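You operate a simulated robot arm through the tools that you are given. There is no shell and no other tool. Be economical: measure what you need, move in short steps, check, and stop when the job is done.

Carry out the task below with a simulated two-armed robot. There is one attempt and no reset: what you move stays moved.

JOB
Take the wipe from the top of the coder bench and put it on top of the film roll on the top of the pillar shelf. Take the grey weight from the top of the long table and put it on the sleeve well. Put the tall roll labelled "22 m" from the top of the long table on top of the box sleeve there. Pick up the grey holder with one hand, pass it to the other hand and put it on the shelf of the line table. Take the white bottle from the top of the low table and put it on top of the grey square cup. Take the date tile and leave it on the shelf of the tray bench. Take the tag on the top of the coder bench and put it away on the low shelf by the belt. Fetch the ink bottle from the top of the coder bench and stand it on the shelf of the coder bench. Put the teal tag labelled "Light" from the top of the deep bench on the label tile there and the teal tag marked "Metal" on the top of the pillar shelf. Take the gauge block marked "70 mm" from the top of the deep bench and put it on the shelf of the deep bench. Open the turn plate. Do these in any order. Set down upright: grey weight, tall roll, grey holder, bottle, ink bottle, gauge block. The turn plate goes anticlockwise seen from above.

Only the result counts: the job must be done as asked and must still hold three seconds after the hand-in. Knocking over, shifting, dropping, spilling or breaking anything else fails it.

ROBOT AND FRAMES
Two 7-joint arms with two-finger grippers on one trunk, on a base that drives. Base frame: it is fixed to the floor where the robot stands at the start and does not move with it; the origin is under the middle of the robot, x ahead of it, y to its left, z up. Lengths are in mm, angles in degrees, forces in N, time in s.
The left shoulder is at the start at [78, 151, 938], the right one opposite. With the tool pointing down near the work surface each hand reaches from about 320 to 800 mm from the robot's upright axis, wherever it stands, measured 20 degrees to its own side. Places, roughly: bottle [7250, -2750, 750]; box sleeve (16x17x8 cm) [7400, -3400, 900]; date tile [1000, -1250, 750]; film roll [2500, 500, 750]; gauge block [-1000, -2000, 750]; grey holder (20x6x13 cm) [8000, -3400, 900]; grey weight [7250, -3250, 750]; label tile [-1250, -1000, 750]; low shelf by the belt (48x22 cm) [4320, -760, 340]; shelf of the coder bench [700, -600, 300]; shelf of the deep bench [-1200, -1600, 300]; shelf of the line table [9700, -2400, 400]; shelf of the tray bench [-1300, 100, 300]; sleeve well (22x17 cm) [10620, -640, 960]; square cup (6x6x4 cm) [7900, -2800, 800]; tag [1000, -750, 750]; tall roll [7750, -3250, 1000]; teal tag [-1000, -1000, 750]; top of the pillar shelf [2600, 400, 700]; turn plate [6600, -3500, 900]; wipe (9x6x3 cm) [700, 0, 700]. Payload 2.54 kg a hand.
The tool frame of a hand sits at the grasp point between the pads (the TCP): z along the fingers, y along the line on which they close. The tips reach 30 mm beyond it. Largest opening 116 mm; the body of the gripper starts 95 mm behind the TCP.
Orientation is told as [roll, pitch, yaw] about the base's x, y, z axes, in that order, counted from this pose: with the fingers straight down and closing along the base's y, the tool's x points along the base's -x, its y along +y and its z along -z.

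CONTROLS
- The arms move only by the tool drive_tool. It takes "left_increments", "right_increments" or both (then of equal length, played together; a hand with none holds still); each is one flat list of numbers, 7 for each row, row after row: the shift along the base's x, y, z in units of 500 mm (1.0 is 500 mm), then the turn, a rotation vector about the base's x, y, z in units of 45 degrees (1.0 is 45 degrees), then the opening, from 0 (shut) to 1 (fully open). In form: [tx, ty, tz, rx, ry, rz, hand, tx, ty, tz, rx, ry, rz, hand, ...]. A call has 1 to 8 rows; each row is the pose to reach, as a shift and turn from the pose commanded when the call began. A call with a number of a shift or a turn outside -1 to 1 is refused whole. Each row takes 0.2 s and may step no farther than 50 mm and 8.6 degrees from the row before; otherwise, or with a gripper value out of range, the whole call is refused. Where a pose cannot be reached the arm comes as near as it can. A force on the tool above 40 N (or 10 N above the force at the start of the call, whichever is more), or a blocked arm, ends the call early, and 0.2 s more pass. The fingers move at their own pace (about 72 mm/s each) and stop on an object; they squeeze with about 31 N. The grip force told is the motor's: it shows also when the fingers shut on nothing. Time passes only in rows, and 0.2 s behind the last, so rows that repeat a pose let the fingers close. It gives the time, the measured TCP pose, the force on the tool (base axes), the opening and the grip force at its end, in the units of the frame above (readings bear some noise), with the torque about the TCP (base axes, N m) and any sound that the robot's microphone picked up.
- Cameras (640 x 400 px; columns grow to the right, rows downward): "scene" is now at [146.9, -48.7, 1069.8]; the picture's right is [-0.52, -0.86, 0.00], its down [-0.39, 0.24, -0.89] and it looks along [0.76, -0.46, -0.46] (base axes); focal length 214 px, centre (320, 200). "left" rides on the left gripper at [69, 15, -122] in its tool frame; the picture's right is [-0.21, 0.98, 0.00], its down [-0.83, -0.18, -0.53] and it looks along [-0.52, -0.11, 0.85] (tool axes); focal length 251 px, centre (320, 200). "right" rides on the right gripper at [69, -15, -122] in its tool frame; the picture's right is [0.21, 0.98, 0.00], its down [-0.83, 0.18, -0.53] and it looks along [-0.52, 0.11, 0.85] (tool axes); focal length 251 px, centre (320, 200). There is no depth. A picture from a camera that has moved, and an enlarged one, comes with that camera's place and axes in the base frame and with its lens.
- camera(camera): a new picture of that camera. No time passes.
- move_column(by): slides the trunk up (or, below 0, down) by that many mm; the arms and the scene camera ride with it, the base frame stays. It gives what a move gives, with no picture.
- steer(legs): drives the robot by 1 to 6 legs, each [ahead, left, turn to the left] in mm, mm and degrees, along the robot's own axes; the way and the turn of a leg run together, so that a leg with both is an arc; at most 1500 mm and 180 degrees a leg. The arms and the cameras ride along, it lands a little off, and it stops where it bumps. It gives what a move gives.
- head_to(pan, tilt): turns the head with the scene camera to pan (to the left, within 80 degrees either way) and tilt (down, from -29 to 69), counted from straight ahead of the robot. It gives what a move gives.
- zoom(camera, box): a new picture of the part [left, top, right, bottom] of that camera's present view, enlarged. No time passes.
- close_job(): hands the job in; it is judged then, once.

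Go step by step. Nothing tells you exact positions but the pictures and the camera data: compare them with the known pose of the tool, close in by small moves and look again before you grip or let go. The budget is 567 turns and 370 pictures, counting those below and the enlarged ones. Unless the task says otherwise, let go and move clear before handing in.

The tools are called after "Call:" by a JSON object that holds its "fn" and its "kwargs". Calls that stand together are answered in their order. drive_tool: Moves the arms, as the interface text tells. Its arguments: {"type":"object","properties":{"left_increments":{"type":"array"},"right_increments":{"type":"array"}},"required":[]} The other tools are called the same way: move_column (by) slides the trunk up or down; steer (legs) drives the base; head_to (pan, tilt) turns the head that bears the scene camera; camera (camera) takes a picture; zoom (camera, box) takes an enlarged picture of a part of a camera's view; close_job () hands the job in.

At the start:

```text
t: 0.0
left_eef_pos: [474.2, -85.1, 1026.5]
left_tcp_rot: [0.1, 0.0, 0.0]
left_wrist_force: [0.1, 0.3, 0.5]
left_moment: [-0.02, -0.02, 0.04]
left_finger_gap: 115.7
left_grasp_force: 0.1
right_eef_pos: [327.6, -352.5, 988.8]
right_tcp_rot: [0.1, 0.0, 0.0]
right_wrist_force: [0.2, 0.4, 0.5]
right_moment: [0.02, 0.01, -0.01]
right_finger_gap: 116.2
right_grasp_force: 0.0
trunk travel left (down, up): [-175.0, 114.0]
robot x, y, heading: [-2.6, -2.3, -0.0]
head pan, tilt: [-31.2, 27.1]
```

scene: 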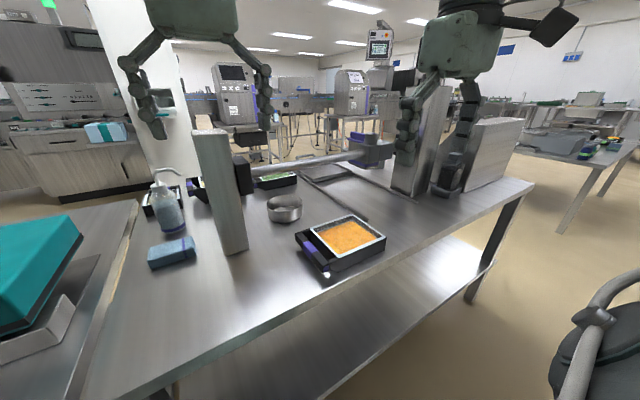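
right: 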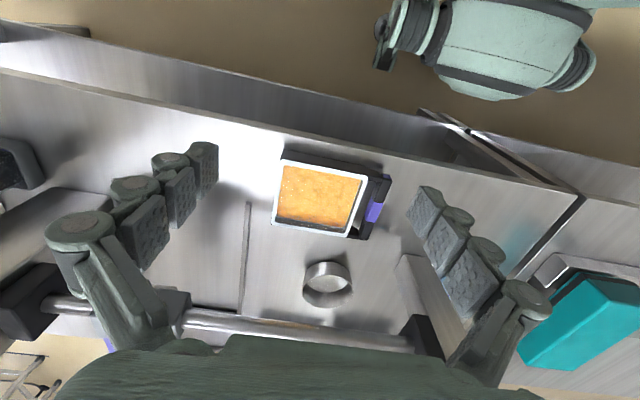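
left: 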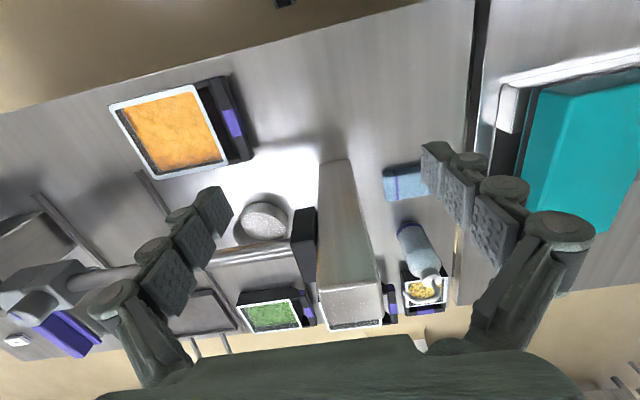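

I see the bench ahead with a blue wipe, a pump bottle and several trays. I'll look around with the head before moving.

Call:
{"fn": "zoom", "kwargs": {"camera": "scene", "box": [100, 130, 420, 330]}}

Call:
{"fn": "head_to", "kwargs": {"pan": 0, "tilt": 25}}

Call:
{"fn": "camera", "kwargs": {"camera": "scene"}}

Call:
{"fn": "head_to", "kwargs": {"pan": 70, "tilt": 25}}

Call:
{"fn": "camera", "kwargs": {"camera": "scene"}}

Call:
{"fn": "head_to", "kwargs": {"pan": -75, "tilt": 20}}

Call:
{"fn": "camera", "kwargs": {"camera": "scene"}}

```text
2.00 times, centred on (260, 230) of scene
camera zoom: at [146.9, -48.7, 1069.8], right [-0.52, -0.86, 0.0], down [-0.39, 0.24, -0.89], along [0.76, -0.46, -0.46], focal length 429 px, centre (440, 140)
```

zoom: 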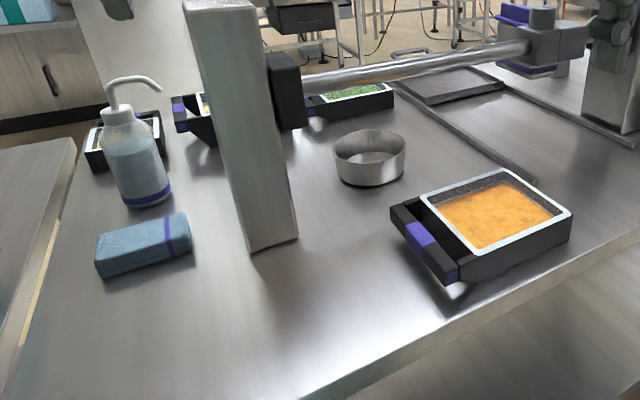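

```text
t: 1.0
left_eef_pos: [474.9, -84.8, 1027.6]
left_tcp_rot: [0.0, 0.0, 0.0]
left_wrist_force: [-0.6, 0.1, 0.0]
left_moment: [0.02, -0.02, -0.03]
left_finger_gap: 116.0
left_grasp_force: 0.1
right_eef_pos: [327.1, -352.9, 989.3]
right_tcp_rot: [-0.1, 0.0, 0.0]
right_wrist_force: [-0.4, 0.3, 0.3]
right_moment: [-0.02, 0.01, 0.0]
right_finger_gap: 116.0
right_grasp_force: 0.0
trunk travel left (down, up): [-175.0, 114.0]
robot x, y, heading: [-3.7, 0.6, -0.2]
head pan, tilt: [0.0, 25.0]
```

```text
365 pictures are left
camera scene: at [160.7, -1.5, 1073.2], right [0.0, -1.0, 0.0], down [-0.42, 0.0, -0.91], along [0.91, 0.0, -0.42], focal length 214 px, centre (320, 200)
```

scene: 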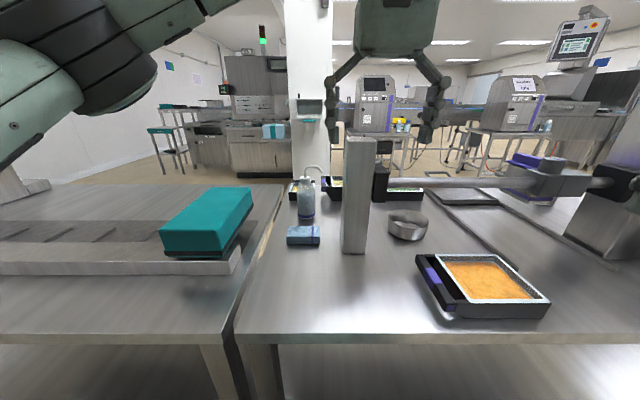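

```text
t: 2.4
left_eef_pos: [473.6, -84.3, 1026.1]
left_tcp_rot: [0.0, 0.1, -0.1]
left_wrist_force: [0.0, -0.8, 0.5]
left_moment: [-0.01, 0.0, 0.0]
left_finger_gap: 116.0
left_grasp_force: 0.1
right_eef_pos: [327.7, -353.8, 988.9]
right_tcp_rot: [0.0, -0.1, 0.1]
right_wrist_force: [0.5, -0.3, 0.1]
right_moment: [0.01, 0.02, -0.01]
right_finger_gap: 115.9
right_grasp_force: 0.0
trunk travel left (down, up): [-175.0, 114.0]
robot x, y, heading: [-1.4, 0.9, 0.1]
head pan, tilt: [70.0, 25.0]
```

```text
364 pictures are left
camera scene: at [100.2, 85.2, 1073.2], right [0.94, -0.34, 0.0], down [-0.14, -0.4, -0.91], along [0.31, 0.85, -0.42], focal length 214 px, centre (320, 200)
```

scene: 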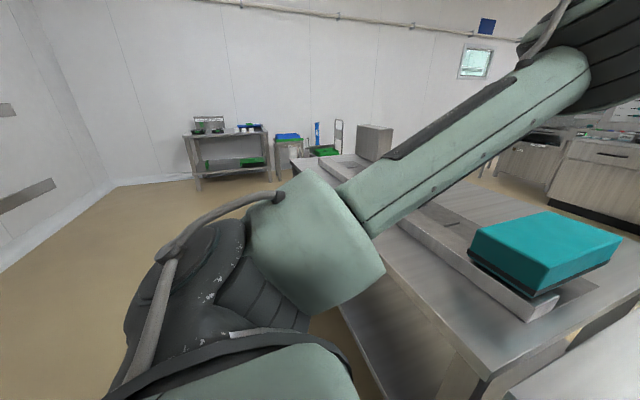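

```text
t: 4.7
left_eef_pos: [473.2, -85.0, 1027.1]
left_tcp_rot: [0.0, 0.0, 0.0]
left_wrist_force: [-0.4, -0.8, -0.8]
left_moment: [0.03, 0.0, -0.01]
left_finger_gap: 116.2
left_grasp_force: 0.0
right_eef_pos: [327.6, -353.9, 989.9]
right_tcp_rot: [0.0, 0.0, 0.1]
right_wrist_force: [0.3, 0.0, 0.2]
right_moment: [0.01, -0.01, 0.01]
right_finger_gap: 115.9
right_grasp_force: 0.1
trunk travel left (down, up): [-175.0, 114.0]
robot x, y, heading: [0.2, 2.7, 0.1]
head pan, tilt: [-75.0, 20.0]
```

```text
363 pictures are left
camera scene: at [92.7, -91.3, 1081.3], right [-0.97, -0.26, 0.0], down [-0.09, 0.33, -0.94], along [0.24, -0.91, -0.34], focal length 214 px, centre (320, 200)
```

scene: 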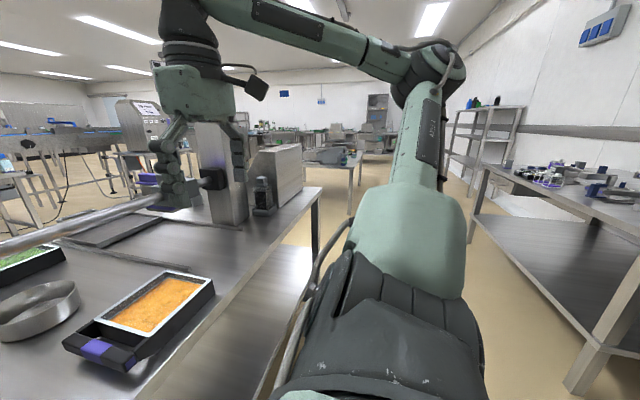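

The wipe is at about (690, 48, 715) and a dark bottle near (560, -858). I'll tuck the arms back a little and drive right to look at the rest of the coder bench.

Call:
{"fn": "drive_tool", "kwargs": {"left_increments": [-0.1, 0.05, 0.03, 0, 0, 0, 1, -0.2, 0.1, 0.06, 0, 0, 0, 1, -0.25, 0.2, 0.06, 0, 0, 0, 1, -0.25, 0.3, 0.06, 0, 0, 0, 1, -0.25, 0.4, 0.06, 0, 0, 0, 1], "right_increments": [0, 0.03, 0.03, 0, 0, 0, 1, 0, 0.06, 0.06, 0, 0, 0, 1, 0, 0.1, 0.1, 0, 0, 0, 1, 0, 0.1, 0.12, 0, 0, 0, 1, 0, 0.1, 0.12, 0, 0, 0, 1]}}

Call:
{"fn": "steer", "kwargs": {"legs": [[0, -700, 0]]}}

Call:
{"fn": "head_to", "kwargs": {"pan": -10, "tilt": 30}}

Call:
{"fn": "camera", "kwargs": {"camera": "scene"}}

```text
refused: row 1 steps farther than a row can; nothing moved
```

```text
t: 11.5
left_eef_pos: [466.4, -761.0, 1026.2]
left_tcp_rot: [0.0, 0.1, -1.0]
left_wrist_force: [0.3, 0.6, -0.3]
left_moment: [0.0, -0.01, -0.01]
left_finger_gap: 116.0
left_grasp_force: 0.0
right_eef_pos: [315.3, -1027.0, 989.7]
right_tcp_rot: [0.0, 0.0, -1.0]
right_wrist_force: [-0.1, 0.3, 0.6]
right_moment: [0.04, 0.0, 0.01]
right_finger_gap: 116.1
right_grasp_force: 0.2
trunk travel left (down, up): [-175.0, 114.0]
robot x, y, heading: [-6.5, -668.5, -1.1]
head pan, tilt: [-75.0, 20.0]
```

```text
t: 12.9
left_eef_pos: [466.0, -762.1, 1026.8]
left_tcp_rot: [0.0, 0.0, -1.0]
left_wrist_force: [-0.2, 0.1, -0.4]
left_moment: [0.02, 0.0, 0.01]
left_finger_gap: 116.0
left_grasp_force: 0.0
right_eef_pos: [315.7, -1028.8, 989.2]
right_tcp_rot: [0.0, 0.0, -1.0]
right_wrist_force: [-0.2, -0.1, 0.1]
right_moment: [-0.01, -0.01, 0.0]
right_finger_gap: 115.8
right_grasp_force: 0.0
trunk travel left (down, up): [-175.0, 114.0]
robot x, y, heading: [-4.9, -668.0, -1.0]
head pan, tilt: [-10.0, 30.0]
```

```text
362 pictures are left
camera scene: at [151.5, -688.8, 1065.3], right [-0.19, -0.98, 0.0], down [-0.49, 0.1, -0.87], along [0.85, -0.17, -0.5], focal length 214 px, centre (320, 200)
```

scene: 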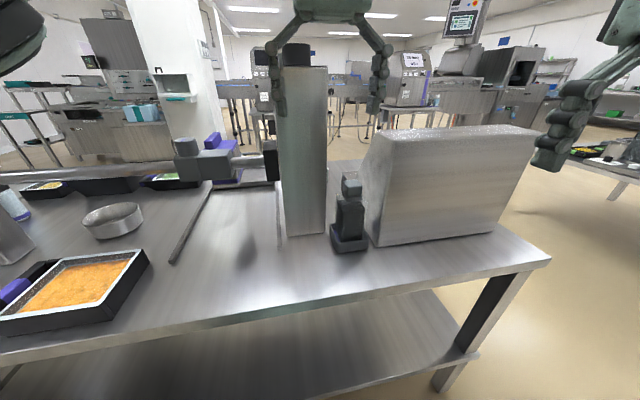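

The dark bottle stands by the second column near (530, -840). I'll zoom on it and retract the arms.

Call:
{"fn": "zoom", "kwargs": {"camera": "scene", "box": [240, 130, 560, 330]}}

Call:
{"fn": "drive_tool", "kwargs": {"left_increments": [-0.06, 0.03, 0.03, 0, 0, 0, 1, -0.12, 0.06, 0.06, 0, 0, 0, 1, -0.18, 0.1, 0.06, 0, 0, 0, 1, -0.24, 0.16, 0.06, 0, 0, 0, 1, -0.25, 0.25, 0.06, 0, 0, 0, 1, -0.25, 0.34, 0.06, 0, 0, 0, 1, -0.25, 0.42, 0.06, 0, 0, 0, 1], "right_increments": [0, 0.02, 0.03, 0, 0, 0, 1, 0, 0.04, 0.06, 0, 0, 0, 1, 0, 0.06, 0.1, 0, 0, 0, 1, 0, 0.1, 0.12, 0, 0, 0, 1, 0, 0.1, 0.12, 0, 0, 0, 1, 0, 0.1, 0.12, 0, 0, 0, 1, 0, 0.1, 0.12, 0, 0, 0, 1]}}

Call:
{"fn": "head_to", "kwargs": {"pan": 10, "tilt": 25}}

Call:
{"fn": "camera", "kwargs": {"camera": "scene"}}

```text
2.00 times, centred on (400, 230) of scene
camera zoom: at [151.5, -688.8, 1065.3], right [-0.19, -0.98, 0.0], down [-0.49, 0.1, -0.87], along [0.85, -0.17, -0.5], focal length 429 px, centre (160, 140)
```

zoom: 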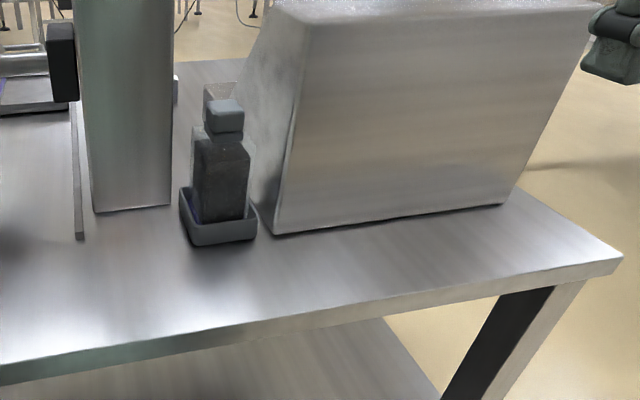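

```text
t: 14.5
left_eef_pos: [341.4, -551.1, 1055.9]
left_tcp_rot: [0.0, 0.0, -1.0]
left_wrist_force: [0.0, -0.2, 0.5]
left_moment: [0.01, -0.03, 0.0]
left_finger_gap: 116.0
left_grasp_force: 0.1
right_eef_pos: [314.0, -977.8, 1048.8]
right_tcp_rot: [0.0, 0.0, -1.0]
right_wrist_force: [0.8, -0.3, 0.1]
right_moment: [0.01, 0.0, -0.02]
right_finger_gap: 116.1
right_grasp_force: 0.0
trunk travel left (down, up): [-175.0, 114.0]
robot x, y, heading: [-10.1, -669.3, -1.1]
head pan, tilt: [-10.0, 30.0]
```

```text
t: 15.3
left_eef_pos: [341.8, -551.2, 1055.4]
left_tcp_rot: [0.1, 0.0, -1.0]
left_wrist_force: [-0.5, 0.6, -0.4]
left_moment: [-0.01, 0.02, -0.02]
left_finger_gap: 116.0
left_grasp_force: 0.1
right_eef_pos: [313.7, -977.7, 1049.9]
right_tcp_rot: [0.0, -0.1, -1.0]
right_wrist_force: [-0.4, -0.4, 0.6]
right_moment: [-0.01, -0.02, 0.0]
right_finger_gap: 115.8
right_grasp_force: 0.1
trunk travel left (down, up): [-175.0, 114.0]
robot x, y, heading: [-9.3, -666.5, -1.3]
head pan, tilt: [10.0, 25.0]
```

```text
360 pictures are left
camera scene: at [153.8, -657.2, 1073.2], right [0.16, -0.99, 0.0], down [-0.42, -0.07, -0.91], along [0.9, 0.14, -0.42], focal length 214 px, centre (320, 200)
```

scene: 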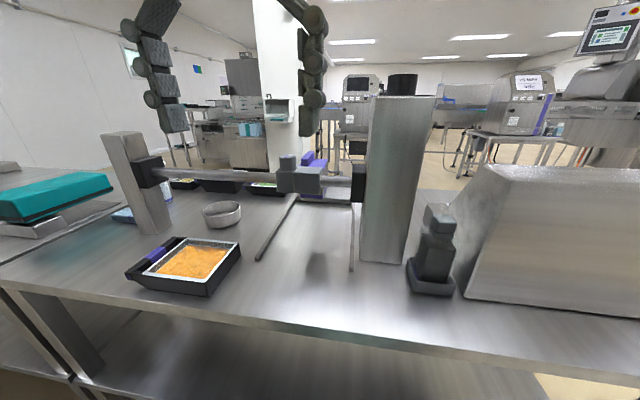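

The ink bottle stands in a small open holder at about (550, -840). I'll turn the right hand to point forward, fingers horizontal, for a side grasp.

Call:
{"fn": "drive_tool", "kwargs": {"right_increments": [0.03, 0.03, 0, 0, -0.17, 0, 1, 0.06, 0.06, 0, 0, -0.34, 0, 1, 0.1, 0.09, 0, 0, -0.5, 0, 1, 0.13, 0.12, 0, 0, -0.67, 0, 1, 0.16, 0.15, 0, 0, -0.84, 0, 1, 0.2, 0.18, 0, 0, -1, 0, 1]}}

Call:
{"fn": "drive_tool", "kwargs": {"right_increments": [0.01, 0.0, 0, 0, -0.17, 0, 1, 0.02, 0.0, 0, 0, -0.34, 0, 1, 0.03, 0, 0, 0, -0.5, 0, 1, 0.04, 0.0, 0, 0, -0.67, 0, 1, 0.05, 0, 0, 0, -0.84, 0, 1, 0.06, 0, 0, 0, -1, 0, 1]}}

Call:
{"fn": "camera", "kwargs": {"camera": "right"}}

Call:
{"fn": "camera", "kwargs": {"camera": "scene"}}

```text
t: 16.7
left_eef_pos: [341.1, -550.4, 1055.1]
left_tcp_rot: [0.0, 0.0, -1.0]
left_wrist_force: [0.3, 0.2, 0.4]
left_moment: [-0.03, 0.0, -0.02]
left_finger_gap: 116.1
left_grasp_force: 0.0
right_eef_pos: [413.0, -888.7, 1051.5]
right_tcp_rot: [0.9, -45.3, -1.4]
right_wrist_force: [0.7, -0.7, -0.1]
right_moment: [-0.01, 0.0, 0.02]
right_finger_gap: 115.9
right_grasp_force: 0.0
trunk travel left (down, up): [-175.0, 114.0]
robot x, y, heading: [-6.1, -670.3, -0.9]
head pan, tilt: [10.0, 25.0]
```

```text
t: 18.1
left_eef_pos: [340.8, -552.2, 1054.7]
left_tcp_rot: [0.0, -0.1, -1.1]
left_wrist_force: [-0.2, 0.2, 0.6]
left_moment: [-0.04, -0.03, 0.03]
left_finger_gap: 116.0
left_grasp_force: 0.1
right_eef_pos: [496.6, -889.2, 1100.4]
right_tcp_rot: [89.1, -88.9, -89.0]
right_wrist_force: [1.3, 1.0, 0.1]
right_moment: [-0.03, 0.03, 0.01]
right_finger_gap: 116.0
right_grasp_force: 0.1
right hand out of reach, approached as far as the arm can: row 3, 4, 5, 6
trunk travel left (down, up): [-175.0, 114.0]
robot x, y, heading: [-7.4, -670.5, -1.1]
head pan, tilt: [10.0, 25.0]
```

```text
359 pictures are left
camera right: at [375.2, -901.5, 1031.8], right [0.0, 0.98, -0.2], down [-0.53, 0.17, 0.83], along [0.85, 0.1, 0.52], focal length 251 px, centre (320, 200)
```

right: 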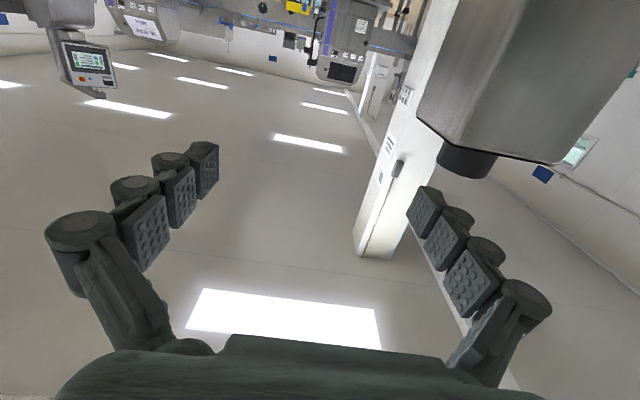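

```text
358 pictures are left
camera scene: at [154.1, -657.2, 1073.1], right [0.16, -0.99, 0.0], down [-0.42, -0.07, -0.91], along [0.9, 0.14, -0.42], focal length 214 px, centre (320, 200)
```

scene: 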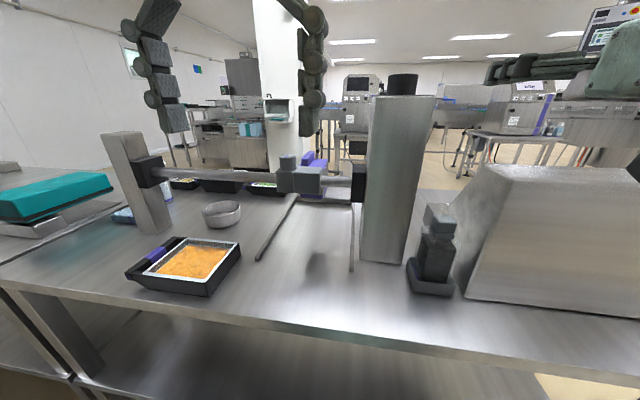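

The hand now points forward. I'll tip it 15° downward, then lower it in front of the bottle, staying clear of the bench.

Call:
{"fn": "drive_tool", "kwargs": {"right_increments": [-0.03, 0.02, -0.05, 0, 0.17, 0, 1, -0.07, 0.04, -0.13, 0, 0.333, 0, 1, -0.11, 0.06, -0.21, 0, 0.333, 0, 1, -0.14, 0.08, -0.29, 0, 0.333, 0, 1, -0.15, 0.09, -0.38, 0, 0.333, 0, 0.8, -0.15, 0.1, -0.47, 0, 0.333, 0, 0.75, -0.15, 0.1, -0.53, 0, 0.333, 0, 0.75, -0.15, 0.1, -0.56, 0, 0.333, 0, 0.75]}}

Call:
{"fn": "head_to", "kwargs": {"pan": -20, "tilt": 30}}

Call:
{"fn": "camera", "kwargs": {"camera": "scene"}}

Call:
{"fn": "camera", "kwargs": {"camera": "right"}}

```text
t: 19.7
left_eef_pos: [340.6, -550.9, 1054.7]
left_tcp_rot: [0.0, -0.1, -1.0]
left_wrist_force: [-0.1, 0.4, 0.1]
left_moment: [-0.01, 0.05, -0.06]
left_finger_gap: 116.1
left_grasp_force: 0.2
right_eef_pos: [537.0, -790.9, 887.8]
right_tcp_rot: [6.7, -82.2, -6.8]
right_wrist_force: [-1.7, -0.5, 10.2]
right_moment: [-0.53, -0.08, -0.07]
right_finger_gap: 88.3
right_grasp_force: 0.9
right hand out of reach, approached as far as the arm can: row 1, 2, 3, 4, 5, 6, 7
trunk travel left (down, up): [-175.0, 114.0]
robot x, y, heading: [-2.2, -668.8, -0.9]
head pan, tilt: [10.0, 25.0]
stopped in row 7 (right hand): the force on the tool passed its limit at 95 N (the readings are from after the stop); the commanded pose is now the measured one
```

```text
t: 20.6
left_eef_pos: [339.6, -550.4, 1056.2]
left_tcp_rot: [0.0, -0.1, -1.0]
left_wrist_force: [-0.3, -0.5, 0.6]
left_moment: [0.02, -0.01, 0.0]
left_finger_gap: 115.7
left_grasp_force: 0.0
right_eef_pos: [535.5, -789.5, 887.9]
right_tcp_rot: [6.4, -82.1, -6.5]
right_wrist_force: [-1.4, 0.3, 20.5]
right_moment: [-1.01, -0.2, -0.11]
right_finger_gap: 89.2
right_grasp_force: 1.5
trunk travel left (down, up): [-175.0, 114.0]
robot x, y, heading: [-3.2, -668.5, -1.1]
head pan, tilt: [-20.0, 30.0]
```

```text
357 pictures are left
camera scene: at [145.8, -703.5, 1065.7], right [-0.36, -0.93, 0.0], down [-0.47, 0.18, -0.87], along [0.81, -0.31, -0.5], focal length 214 px, centre (320, 200)
```

scene: 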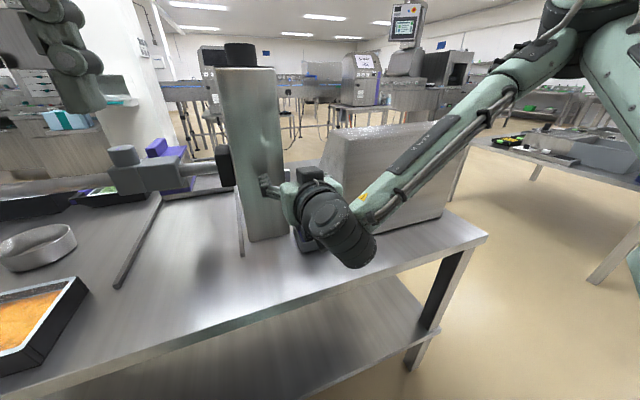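

```text
356 pictures are left
camera right: at [405.3, -802.5, 837.3], right [-0.02, 0.98, -0.2], down [-0.41, 0.17, 0.89], along [0.91, 0.1, 0.4], focal length 251 px, centre (320, 200)
```

right: 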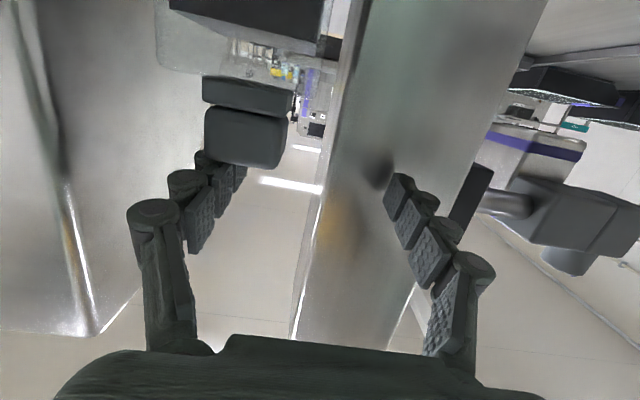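

The arm could not follow close in and a finger came down on the bottle's cap. I'll lift straight up and look.

Call:
{"fn": "drive_tool", "kwargs": {"right_increments": [0, 0, 0.06, 0, 0, 0, 0.75, 0, 0, 0.14, 0, 0, 0, 0.75, 0, 0, 0.2, 0, 0, 0, 0.75]}}

Call:
{"fn": "zoom", "kwargs": {"camera": "scene", "box": [200, 130, 440, 280]}}

```text
t: 21.4
left_eef_pos: [341.4, -551.2, 1055.5]
left_tcp_rot: [-0.1, 0.0, -1.0]
left_wrist_force: [0.4, 0.3, -0.1]
left_moment: [0.02, 0.03, 0.0]
left_finger_gap: 116.0
left_grasp_force: 0.2
right_eef_pos: [537.9, -789.1, 985.2]
right_tcp_rot: [5.9, -81.7, -6.2]
right_wrist_force: [-0.4, -0.1, -0.1]
right_moment: [0.03, 0.0, -0.03]
right_finger_gap: 86.9
right_grasp_force: 0.0
trunk travel left (down, up): [-175.0, 114.0]
robot x, y, heading: [-4.8, -669.3, -1.1]
head pan, tilt: [-20.0, 30.0]
```

```text
2.67 times, centred on (320, 205) of scene
camera zoom: at [147.2, -703.9, 1065.2], right [-0.36, -0.93, 0.0], down [-0.47, 0.18, -0.87], along [0.81, -0.31, -0.5], focal length 572 px, centre (320, 187)
```

zoom: 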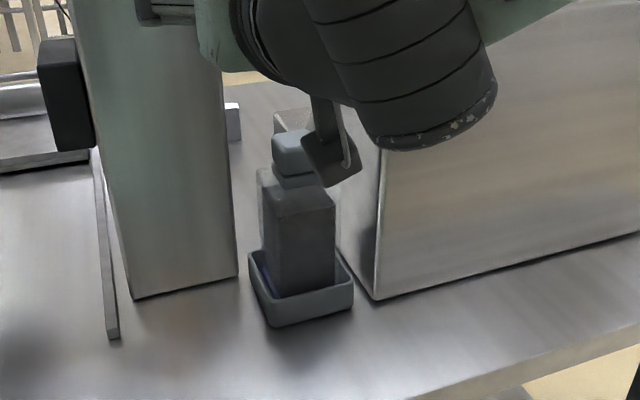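

The bottle still stands at about (572, -846), body z 705–805. I'll back the robot 160 mm to give the arm room.

Call:
{"fn": "steer", "kwargs": {"legs": [[-160, 0, 1]]}}

Call:
{"fn": "drive_tool", "kwargs": {"right_increments": [0, 0, 0, 0, 0.08, 0, 0.75, 0.0, -0.03, 0, 0, 0.15, 0, 0.75, 0.0, -0.06, 0, 0, 0.15, 0, 0.75, 0.0, -0.12, 0, 0, 0.15, 0, 0.75]}}

```text
t: 22.9
left_eef_pos: [177.0, -543.1, 1055.4]
left_tcp_rot: [0.1, -0.1, 0.4]
left_wrist_force: [-0.5, 0.4, -0.4]
left_moment: [0.0, -0.03, 0.01]
left_finger_gap: 116.3
left_grasp_force: 0.1
right_eef_pos: [379.6, -777.0, 986.3]
right_tcp_rot: [6.2, -81.8, -5.1]
right_wrist_force: [-0.4, 0.7, 1.0]
right_moment: [0.01, 0.03, 0.03]
right_finger_gap: 86.9
right_grasp_force: 0.2
trunk travel left (down, up): [-175.0, 114.0]
robot x, y, heading: [-167.0, -667.5, 0.6]
head pan, tilt: [-20.0, 30.0]
```

```text
t: 23.9
left_eef_pos: [176.9, -543.7, 1054.7]
left_tcp_rot: [0.1, 0.2, 0.5]
left_wrist_force: [0.6, 1.5, 0.1]
left_moment: [-0.01, -0.03, -0.01]
left_finger_gap: 116.1
left_grasp_force: 0.0
right_eef_pos: [381.3, -835.9, 985.2]
right_tcp_rot: [3.8, -75.1, -2.8]
right_wrist_force: [0.9, 0.0, 0.4]
right_moment: [0.01, -0.01, 0.0]
right_finger_gap: 86.7
right_grasp_force: 0.0
trunk travel left (down, up): [-175.0, 114.0]
robot x, y, heading: [-162.8, -669.1, 0.3]
head pan, tilt: [-20.0, 30.0]
```

Call:
{"fn": "drive_tool", "kwargs": {"right_increments": [0.02, -0.01, -0.08, 0, 0, 0, 0.75, 0.04, -0.02, -0.16, 0, 0, 0, 0.75, 0.06, -0.02, -0.24, 0, 0, 0, 0.75, 0.08, -0.02, -0.32, 0, 0, 0, 0.75, 0.08, -0.02, -0.4, 0, 0, 0, 0.75, 0.08, -0.02, -0.43, 0, 0, 0, 0.75]}}

Call:
{"fn": "zoom", "kwargs": {"camera": "scene", "box": [200, 130, 440, 280]}}

Call:
{"fn": "camera", "kwargs": {"camera": "right"}}

```text
t: 25.2
left_eef_pos: [178.5, -543.0, 1054.7]
left_tcp_rot: [0.0, 0.0, 0.4]
left_wrist_force: [0.1, 0.6, -0.2]
left_moment: [-0.03, 0.01, -0.01]
left_finger_gap: 115.9
left_grasp_force: 0.1
right_eef_pos: [420.6, -846.3, 769.7]
right_tcp_rot: [3.9, -75.0, -2.8]
right_wrist_force: [-1.1, -0.4, 0.4]
right_moment: [-0.04, 0.0, 0.01]
right_finger_gap: 87.0
right_grasp_force: 0.0
trunk travel left (down, up): [-175.0, 114.0]
robot x, y, heading: [-167.9, -670.1, 0.3]
head pan, tilt: [-20.0, 30.0]
```

```text
2.67 times, centred on (320, 205) of scene
camera zoom: at [-13.1, -699.4, 1065.3], right [-0.34, -0.94, 0.0], down [-0.47, 0.17, -0.87], along [0.82, -0.29, -0.5], focal length 572 px, centre (320, 187)
```

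zoom: 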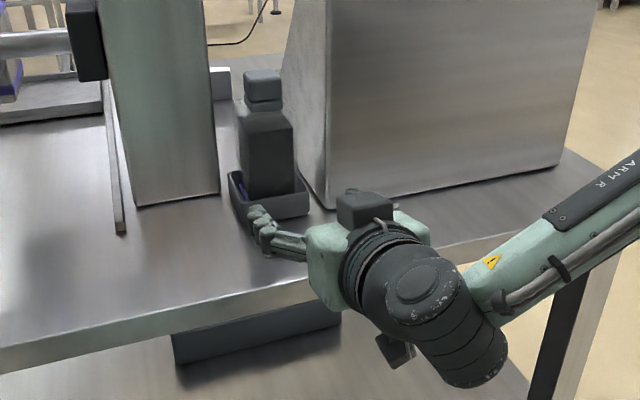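

```text
353 pictures are left
camera right: at [286.0, -861.3, 736.0], right [-0.07, 0.98, -0.19], down [-0.31, 0.16, 0.94], along [0.95, 0.13, 0.29], focal length 251 px, centre (320, 200)
```

right: 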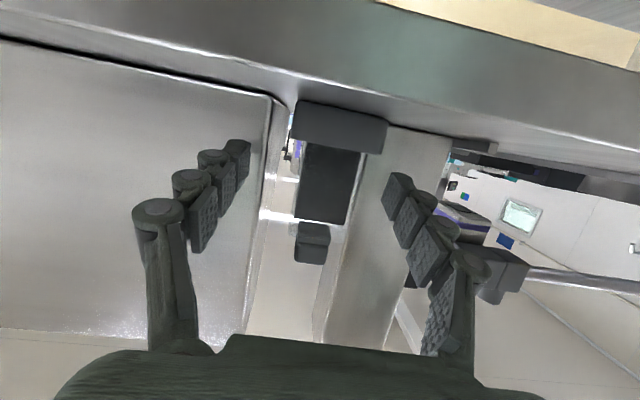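

The bottle is between the fingers' lines, about 10 mm to the left. I'll align and advance around it.

Call:
{"fn": "drive_tool", "kwargs": {"right_increments": [0, 0.024, 0.03, 0, 0, 0, 0.66, 0.07, 0.024, 0.03, 0, 0, 0, 0.66, 0.14, 0.024, 0.03, 0, 0, 0, 0.66, 0.21, 0.024, 0.03, 0, 0, 0, 0.66]}}

Call:
{"fn": "camera", "kwargs": {"camera": "right"}}

Call:
{"fn": "zoom", "kwargs": {"camera": "scene", "box": [200, 130, 440, 280]}}

```text
t: 26.2
left_eef_pos: [177.6, -542.7, 1055.0]
left_tcp_rot: [0.1, 0.0, 0.3]
left_wrist_force: [0.6, -1.1, 0.5]
left_moment: [-0.01, 0.02, 0.0]
left_finger_gap: 115.9
left_grasp_force: 0.0
right_eef_pos: [524.7, -829.5, 785.5]
right_tcp_rot: [3.9, -74.9, -2.6]
right_wrist_force: [-8.3, 10.0, 0.0]
right_moment: [-0.08, -0.07, -0.82]
right_finger_gap: 74.5
right_grasp_force: 0.0
trunk travel left (down, up): [-175.0, 114.0]
robot x, y, heading: [-166.0, -668.8, 0.5]
head pan, tilt: [-20.0, 30.0]
```

```text
352 pictures are left
camera right: at [389.0, -844.8, 751.6], right [-0.08, 0.98, -0.19], down [-0.31, 0.16, 0.94], along [0.95, 0.13, 0.29], focal length 251 px, centre (320, 200)
```

right: 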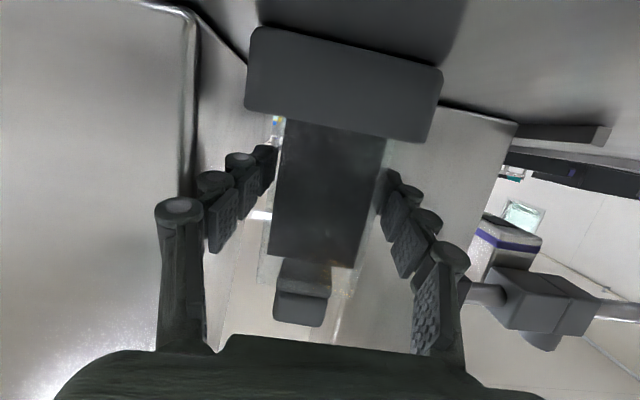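

```text
2.67 times, centred on (320, 205) of scene
camera zoom: at [-13.8, -698.5, 1065.4], right [-0.34, -0.94, 0.0], down [-0.47, 0.17, -0.87], along [0.82, -0.29, -0.5], focal length 572 px, centre (320, 187)
```

zoom: 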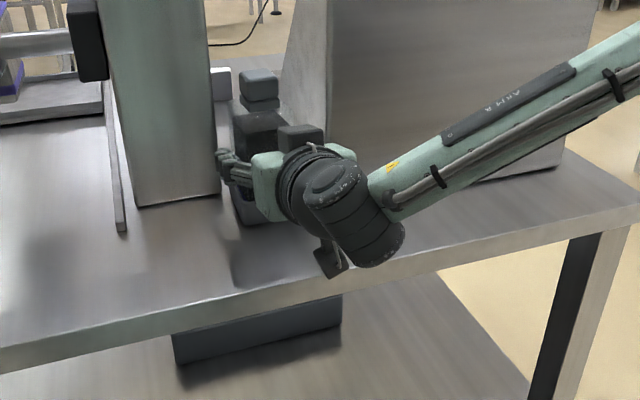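

A light contact on the -y side, probably a knuckle brushing the metal box. I'll back off slightly, shift left 13 mm and check.

Call:
{"fn": "drive_tool", "kwargs": {"right_increments": [-0.05, 0.01, 0, 0, 0, 0, 0.66, -0.05, 0.028, 0, 0, 0, 0, 0.7, 0, 0.028, 0, 0, 0, 0, 0.7]}}

Call:
{"fn": "camera", "kwargs": {"camera": "right"}}

```text
t: 27.1
left_eef_pos: [178.6, -543.4, 1055.3]
left_tcp_rot: [0.0, 0.1, 0.5]
left_wrist_force: [-0.5, 0.4, -0.4]
left_moment: [0.03, 0.02, -0.04]
left_finger_gap: 115.9
left_grasp_force: 0.1
right_eef_pos: [525.9, -819.3, 787.0]
right_tcp_rot: [4.0, -74.9, -3.1]
right_wrist_force: [0.0, 0.4, 0.3]
right_moment: [0.02, 0.03, -0.02]
right_finger_gap: 81.1
right_grasp_force: 0.1
trunk travel left (down, up): [-175.0, 114.0]
robot x, y, heading: [-170.5, -669.2, 0.5]
head pan, tilt: [-20.0, 30.0]
```

```text
350 pictures are left
camera right: at [389.4, -835.4, 752.5], right [-0.07, 0.98, -0.19], down [-0.3, 0.16, 0.94], along [0.95, 0.12, 0.29], focal length 251 px, centre (320, 200)
```

right: 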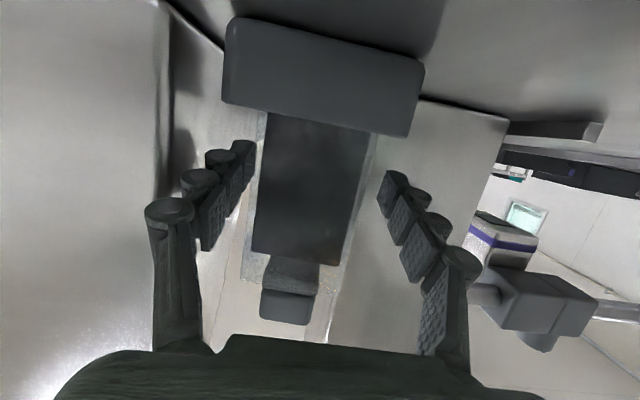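

Clear now, and the bottle is centred. I'll advance to it and close.

Call:
{"fn": "drive_tool", "kwargs": {"right_increments": [0.04, -0.004, 0, 0, 0, 0, 0.7, 0.07, -0.006, 0, 0, 0, 0, 0.7, 0.07, -0.006, 0, 0, 0, 0, 0.3, 0.07, -0.006, 0, 0, 0, 0, 0, 0.07, -0.006, 0, 0, 0, 0, 0]}}

Call:
{"fn": "camera", "kwargs": {"camera": "right"}}

```text
t: 28.1
left_eef_pos: [174.5, -544.5, 1055.9]
left_tcp_rot: [0.2, -0.2, 0.2]
left_wrist_force: [-0.5, 0.0, -0.2]
left_moment: [0.04, -0.04, 0.03]
left_finger_gap: 116.1
left_grasp_force: 0.0
right_eef_pos: [552.1, -818.1, 784.2]
right_tcp_rot: [4.7, -74.7, -2.8]
right_wrist_force: [-20.8, -12.6, 8.9]
right_moment: [0.55, -0.51, 0.49]
right_finger_gap: 69.2
right_grasp_force: 31.0
trunk travel left (down, up): [-175.0, 114.0]
robot x, y, heading: [-170.7, -671.6, 0.4]
head pan, tilt: [-20.0, 30.0]
stopped in row 5 (right hand): the force on the tool passed its limit at 42 N (the readings are from after the stop); the commanded pose is now the measured one
```

```text
349 pictures are left
camera right: at [417.5, -835.1, 750.9], right [-0.09, 0.98, -0.19], down [-0.3, 0.15, 0.94], along [0.95, 0.14, 0.28], focal length 251 px, centre (320, 200)
```

right: 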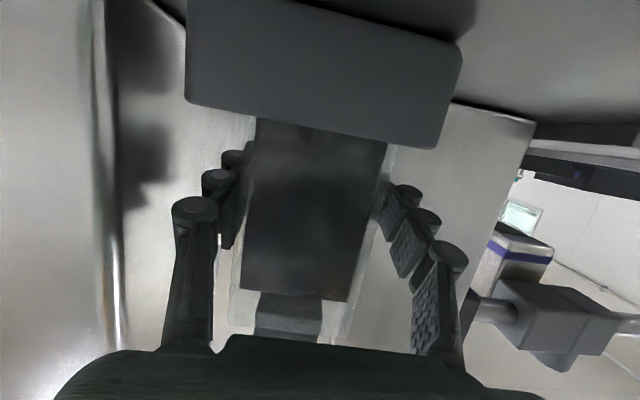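

The fingers have closed on 69 mm with 31 N. I'll lift a little and check that only the bottle comes.

Call:
{"fn": "drive_tool", "kwargs": {"right_increments": [0, 0, 0.03, 0, 0, 0, 0, 0, 0, 0.06, 0, 0, 0, 0]}}

Call:
{"fn": "camera", "kwargs": {"camera": "right"}}

Call:
{"fn": "zoom", "kwargs": {"camera": "scene", "box": [200, 130, 440, 280]}}

```text
t: 28.9
left_eef_pos: [175.4, -543.8, 1055.9]
left_tcp_rot: [0.2, -0.1, 0.3]
left_wrist_force: [-1.0, -1.3, 0.0]
left_moment: [0.03, -0.05, -0.01]
left_finger_gap: 115.8
left_grasp_force: 0.0
right_eef_pos: [551.1, -821.4, 805.2]
right_tcp_rot: [3.2, -73.6, -1.9]
right_wrist_force: [-16.8, -10.3, 0.6]
right_moment: [0.19, 0.51, 0.2]
right_finger_gap: 66.5
right_grasp_force: 31.0
trunk travel left (down, up): [-175.0, 114.0]
robot x, y, heading: [-166.3, -668.1, 0.1]
head pan, tilt: [-20.0, 30.0]
stopped in row 2 (right hand): the force on the tool passed its limit at 41 N (the readings are from after the stop); the commanded pose is now the measured one
```

```text
348 pictures are left
camera right: at [415.2, -837.4, 775.2], right [-0.08, 0.98, -0.19], down [-0.28, 0.16, 0.95], along [0.96, 0.13, 0.26], focal length 251 px, centre (320, 200)
```

right: 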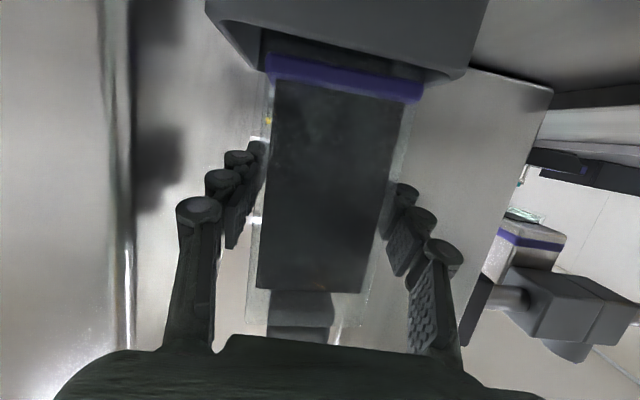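

```text
2.67 times, centred on (320, 205) of scene
camera zoom: at [-15.3, -700.4, 1066.0], right [-0.34, -0.94, 0.0], down [-0.47, 0.17, -0.87], along [0.82, -0.29, -0.5], focal length 572 px, centre (320, 187)
```

zoom: 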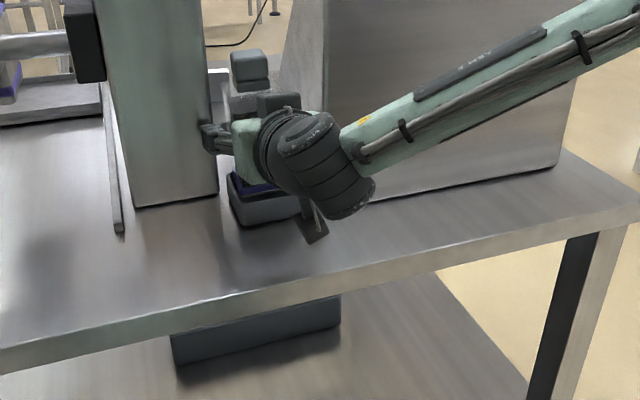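

The bottle is rising from its holder while the left finger brushes the column. I'll ease back a few mm and keep lifting.

Call:
{"fn": "drive_tool", "kwargs": {"right_increments": [-0.012, -0.01, 0.01, 0, 0, 0, 0, -0.014, -0.012, 0.05, 0, 0, 0, 0, -0.014, -0.012, 0.1, 0, 0, 0, 0]}}

Call:
{"fn": "zoom", "kwargs": {"camera": "scene", "box": [200, 130, 440, 280]}}

```text
t: 29.7
left_eef_pos: [178.4, -543.5, 1054.7]
left_tcp_rot: [0.1, 0.2, 0.3]
left_wrist_force: [-0.5, -0.4, -0.3]
left_moment: [0.01, 0.01, -0.01]
left_finger_gap: 116.1
left_grasp_force: 0.1
right_eef_pos: [546.2, -826.6, 854.7]
right_tcp_rot: [3.1, -73.8, -1.7]
right_wrist_force: [0.6, -9.8, -7.6]
right_moment: [-0.12, 0.06, -0.24]
right_finger_gap: 55.3
right_grasp_force: 31.4
trunk travel left (down, up): [-175.0, 114.0]
robot x, y, heading: [-167.9, -666.4, 0.4]
head pan, tilt: [-20.0, 30.0]
```

```text
2.67 times, centred on (320, 205) of scene
camera zoom: at [-12.8, -700.5, 1065.0], right [-0.34, -0.94, 0.0], down [-0.47, 0.17, -0.87], along [0.81, -0.29, -0.5], focal length 572 px, centre (320, 187)
```

zoom: 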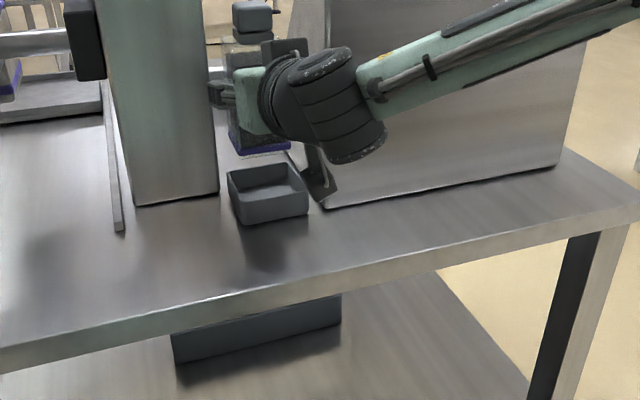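

The bottle is out and held. I'll draw it back, then back the robot off to see the shelf below.

Call:
{"fn": "drive_tool", "kwargs": {"right_increments": [-0.06, -0.005, 0.02, 0, 0, 0, 0, -0.14, -0.005, 0.02, 0, 0, 0, 0, -0.2, -0.005, 0.02, 0, 0, 0, 0]}}

Call:
{"fn": "steer", "kwargs": {"legs": [[-450, 0, 0]]}}

Call:
{"fn": "head_to", "kwargs": {"pan": -5, "tilt": 32}}

Call:
{"fn": "camera", "kwargs": {"camera": "scene"}}

```text
t: 30.5
left_eef_pos: [178.2, -543.4, 1055.3]
left_tcp_rot: [0.2, 0.1, 0.4]
left_wrist_force: [0.5, 0.0, -0.3]
left_moment: [0.04, 0.01, -0.01]
left_finger_gap: 116.1
left_grasp_force: 0.0
right_eef_pos: [447.7, -823.9, 867.6]
right_tcp_rot: [3.1, -73.8, -1.3]
right_wrist_force: [-0.5, 0.3, -3.9]
right_moment: [-0.02, -0.03, 0.05]
right_finger_gap: 54.9
right_grasp_force: 31.0
trunk travel left (down, up): [-175.0, 114.0]
robot x, y, heading: [-165.9, -669.3, 0.2]
head pan, tilt: [-20.0, 30.0]
```

```text
t: 33.2
left_eef_pos: [-267.6, -544.5, 1054.3]
left_tcp_rot: [0.0, 0.2, 0.8]
left_wrist_force: [0.1, 0.4, -0.1]
left_moment: [0.0, -0.03, -0.01]
left_finger_gap: 116.0
left_grasp_force: 0.1
right_eef_pos: [7.0, -822.3, 867.9]
right_tcp_rot: [3.1, -73.8, -1.0]
right_wrist_force: [-0.4, 1.0, -3.3]
right_moment: [-0.01, -0.03, -0.03]
right_finger_gap: 54.6
right_grasp_force: 31.4
trunk travel left (down, up): [-175.0, 114.0]
robot x, y, heading: [-610.6, -670.1, 0.7]
head pan, tilt: [-20.0, 30.0]
```

```text
t: 34.0
left_eef_pos: [-266.3, -545.0, 1055.8]
left_tcp_rot: [0.1, 0.1, 0.8]
left_wrist_force: [0.3, 0.5, -0.1]
left_moment: [0.05, 0.0, 0.0]
left_finger_gap: 116.2
left_grasp_force: 0.0
right_eef_pos: [6.2, -822.1, 865.6]
right_tcp_rot: [3.0, -73.8, -1.0]
right_wrist_force: [-0.7, 0.9, -3.9]
right_moment: [0.03, -0.04, 0.05]
right_finger_gap: 54.6
right_grasp_force: 30.7
trunk travel left (down, up): [-175.0, 114.0]
robot x, y, heading: [-610.0, -672.3, 1.1]
head pan, tilt: [-5.0, 32.0]
```

```text
345 pictures are left
camera scene: at [-451.2, -679.5, 1062.1], right [-0.07, -1.0, 0.0], down [-0.53, 0.04, -0.85], along [0.85, -0.06, -0.53], focal length 214 px, centre (320, 200)
```

scene: 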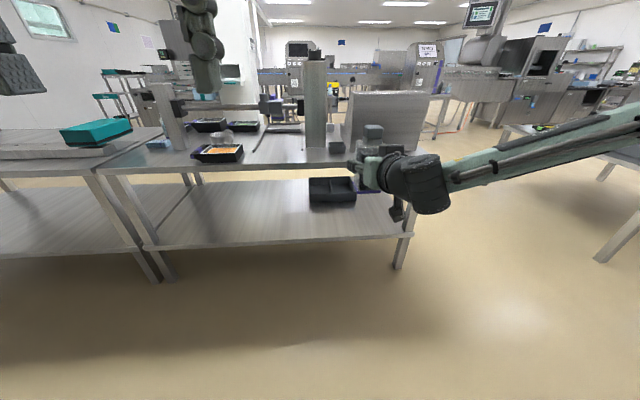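

The shelf is free left of a black tray at about (740, -830); I'll place the bottle near (520, -600). First I measure how the bottle hangs in the hand.

Call:
{"fn": "zoom", "kwargs": {"camera": "scene", "box": [320, 100, 480, 220]}}

Call:
{"fn": "camera", "kwargs": {"camera": "right"}}

```text
3.33 times, centred on (400, 160) of scene
camera zoom: at [-451.2, -679.5, 1062.1], right [-0.07, -1.0, 0.0], down [-0.53, 0.04, -0.85], along [0.85, -0.06, -0.53], focal length 715 px, centre (53, 333)
```

zoom: 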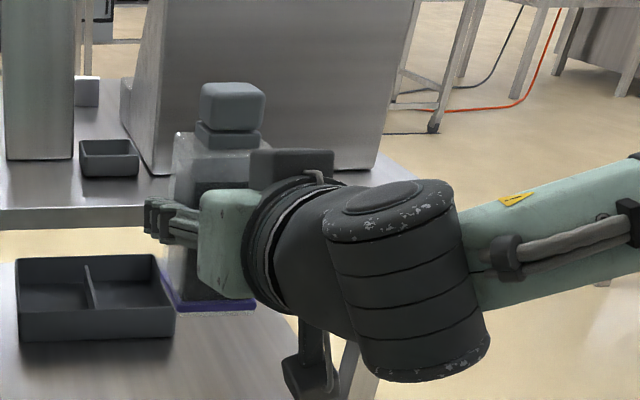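

```text
343 pictures are left
camera right: at [-128.6, -841.0, 835.7], right [-0.09, 0.98, -0.19], down [-0.29, 0.16, 0.94], along [0.95, 0.14, 0.27], focal length 251 px, centre (320, 200)
```

right: 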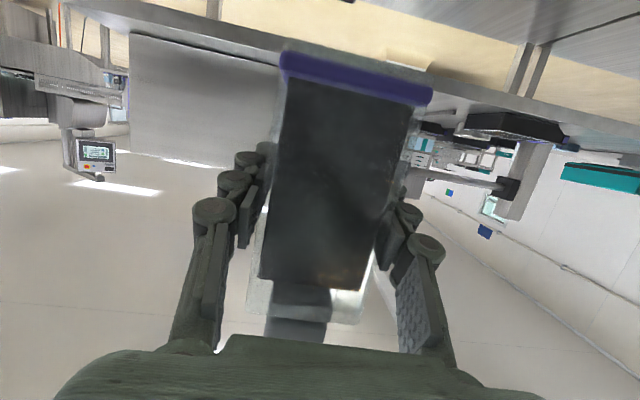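

The bottle's base is about 57 mm below the TCP. I'll lower the trunk and the arm here in free space.

Call:
{"fn": "move_column", "kwargs": {"by": -170}}

Call:
{"fn": "drive_tool", "kwargs": {"right_increments": [0.02, 0, -0.09, 0, 0, 0, 0, 0.04, 0, -0.18, 0, 0, 0, 0, 0.06, 0, -0.27, 0, 0, 0, 0, 0.08, 0, -0.36, 0, 0, 0, 0, 0.1, 0, -0.45, 0, 0, 0, 0, 0.12, 0, -0.54, 0, 0, 0, 0, 0.12, 0, -0.57, 0, -0.02, 0, 0]}}

Call:
{"fn": "camera", "kwargs": {"camera": "scene"}}

```text
t: 35.9
left_eef_pos: [-266.4, -544.6, 886.3]
left_tcp_rot: [-0.1, 0.2, 0.9]
left_wrist_force: [-0.1, 0.4, 0.4]
left_moment: [-0.01, 0.0, 0.02]
left_finger_gap: 115.9
left_grasp_force: 0.1
right_eef_pos: [6.5, -823.5, 697.2]
right_tcp_rot: [3.0, -73.7, -1.0]
right_wrist_force: [0.0, 0.2, -4.1]
right_moment: [0.01, -0.02, 0.02]
right_finger_gap: 55.1
right_grasp_force: 30.9
trunk travel left (down, up): [-5.0, 284.0]
robot x, y, heading: [-607.6, -673.8, 0.8]
head pan, tilt: [-5.0, 32.0]
```

```text
t: 37.5
left_eef_pos: [-265.7, -544.6, 884.4]
left_tcp_rot: [0.2, 0.2, 0.8]
left_wrist_force: [0.0, 0.2, 0.3]
left_moment: [-0.03, 0.02, 0.01]
left_finger_gap: 116.1
left_grasp_force: 0.1
right_eef_pos: [34.8, -884.8, 519.4]
right_tcp_rot: [3.2, -74.6, -1.0]
right_wrist_force: [0.0, 0.1, -3.4]
right_moment: [-0.04, -0.03, 0.03]
right_finger_gap: 54.8
right_grasp_force: 30.7
right hand out of reach, approached as far as the arm can: row 3, 4, 5, 6, 7
trunk travel left (down, up): [-5.0, 284.0]
robot x, y, heading: [-607.3, -670.4, 0.8]
head pan, tilt: [-5.0, 32.0]
```

```text
342 pictures are left
camera scene: at [-451.2, -679.4, 892.1], right [-0.07, -1.0, 0.0], down [-0.53, 0.04, -0.85], along [0.85, -0.06, -0.53], focal length 214 px, centre (320, 200)
```

scene: 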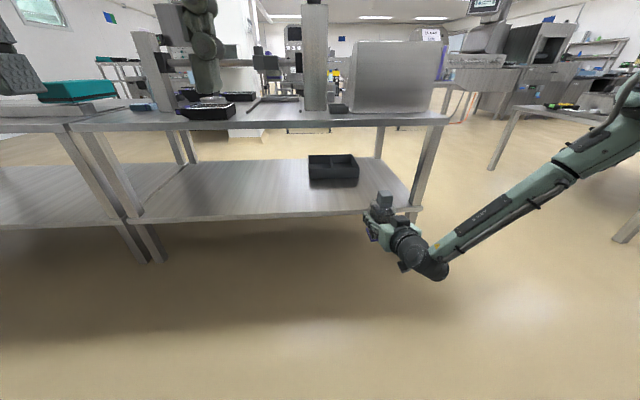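

The arm stalls at z 519 for this reach. I'll extend further ahead while lowering to see if that frees it.

Call:
{"fn": "drive_tool", "kwargs": {"right_increments": [0.09, 0.03, 0, 0, 0, 0, 0, 0.18, 0.06, 0, 0, 0, 0, 0, 0.27, 0.06, 0, 0, 0, 0, 0, 0.33, 0.06, -0.05, 0, 0, 0, 0, 0.33, 0.06, -0.14, 0, 0, 0, 0, 0.33, 0.06, -0.23, 0, 0, 0, 0, 0.33, 0.06, -0.31, 0, 0, 0, 0]}}

Call:
{"fn": "camera", "kwargs": {"camera": "scene"}}

```text
t: 39.1
left_eef_pos: [-264.8, -544.1, 885.0]
left_tcp_rot: [0.1, 0.1, 0.8]
left_wrist_force: [0.1, 0.3, 0.4]
left_moment: [-0.03, 0.02, -0.03]
left_finger_gap: 116.1
left_grasp_force: 0.0
right_eef_pos: [124.1, -926.7, 528.8]
right_tcp_rot: [3.3, -74.7, -1.1]
right_wrist_force: [-0.5, 0.4, -2.2]
right_moment: [0.02, 0.01, 0.0]
right_finger_gap: 55.0
right_grasp_force: 31.0
right hand out of reach, approached as far as the arm can: row 1, 2, 3, 4, 5, 6, 7
trunk travel left (down, up): [-5.0, 284.0]
robot x, y, heading: [-615.4, -674.1, 0.8]
head pan, tilt: [-5.0, 32.0]
```

```text
341 pictures are left
camera scene: at [-451.1, -679.5, 892.0], right [-0.07, -1.0, 0.0], down [-0.53, 0.04, -0.85], along [0.85, -0.06, -0.53], focal length 214 px, centre (320, 200)
```

scene: 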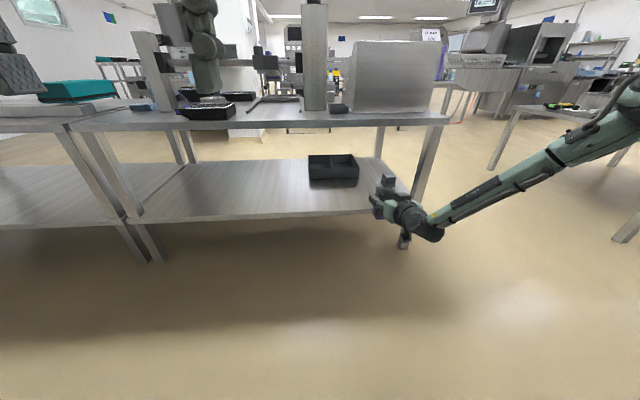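

A wrist limit seems to bind. I'll yaw the hand inward (to the left) 40° and try lowering again.

Call:
{"fn": "drive_tool", "kwargs": {"right_increments": [0, 0.05, 0.06, 0, 0, 0.15, 0, 0, 0.1, 0.1, 0, 0, 0.3, 0, 0, 0.15, 0.1, 0, 0, 0.45, 0, 0, 0.2, 0.1, 0, 0, 0.6, 0, 0, 0.25, 0.1, 0, 0, 0.75, 0, 0, 0.3, 0.1, 0, 0, 0.9, 0, 0, 0.34, 0.06, 0, 0, 0.9, 0]}}

Call:
{"fn": "drive_tool", "kwargs": {"right_increments": [0, 0, -0.09, 0, 0, 0, 0, 0, 0, -0.18, 0, 0, 0, 0, 0, 0, -0.27, 0, 0, 0, 0, 0, 0, -0.34, 0, 0, 0, 0]}}

Call:
{"fn": "camera", "kwargs": {"camera": "scene"}}

```text
t: 40.7
left_eef_pos: [-265.4, -545.1, 884.2]
left_tcp_rot: [0.2, 0.1, 0.8]
left_wrist_force: [-0.7, 0.3, 0.4]
left_moment: [0.0, 0.01, -0.02]
left_finger_gap: 116.2
left_grasp_force: 0.1
right_eef_pos: [93.3, -756.5, 568.8]
right_tcp_rot: [2.1, -74.6, 39.9]
right_wrist_force: [0.2, 0.2, -3.1]
right_moment: [0.02, -0.04, 0.01]
right_finger_gap: 54.8
right_grasp_force: 30.8
right hand out of reach, approached as far as the arm can: row 6, 7
trunk travel left (down, up): [-5.0, 284.0]
robot x, y, heading: [-612.5, -671.5, 0.8]
head pan, tilt: [-5.0, 32.0]
```

```text
t: 41.7
left_eef_pos: [-265.6, -543.7, 885.0]
left_tcp_rot: [0.1, 0.0, 0.8]
left_wrist_force: [0.2, -0.9, -0.2]
left_moment: [0.0, 0.0, 0.02]
left_finger_gap: 116.1
left_grasp_force: 0.0
right_eef_pos: [49.3, -779.3, 522.7]
right_tcp_rot: [2.5, -74.6, 39.7]
right_wrist_force: [-0.1, 0.3, -3.6]
right_moment: [0.02, -0.04, 0.0]
right_finger_gap: 55.0
right_grasp_force: 31.0
right hand out of reach, approached as far as the arm can: row 1, 2, 3, 4
trunk travel left (down, up): [-5.0, 284.0]
robot x, y, heading: [-610.4, -675.8, 0.8]
head pan, tilt: [-5.0, 32.0]
```

```text
340 pictures are left
camera scene: at [-451.2, -679.4, 892.0], right [-0.07, -1.0, 0.0], down [-0.53, 0.04, -0.85], along [0.85, -0.06, -0.53], focal length 214 px, centre (320, 200)
```

scene: 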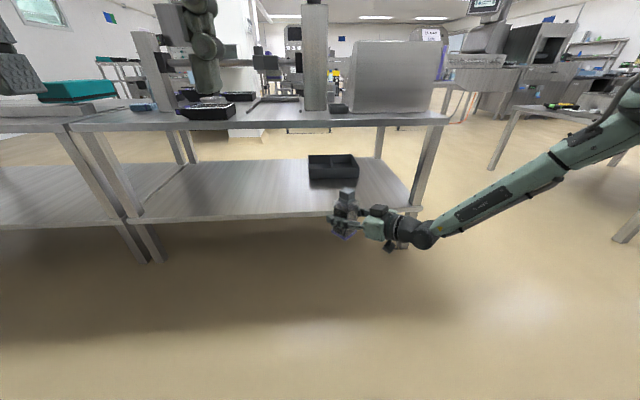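

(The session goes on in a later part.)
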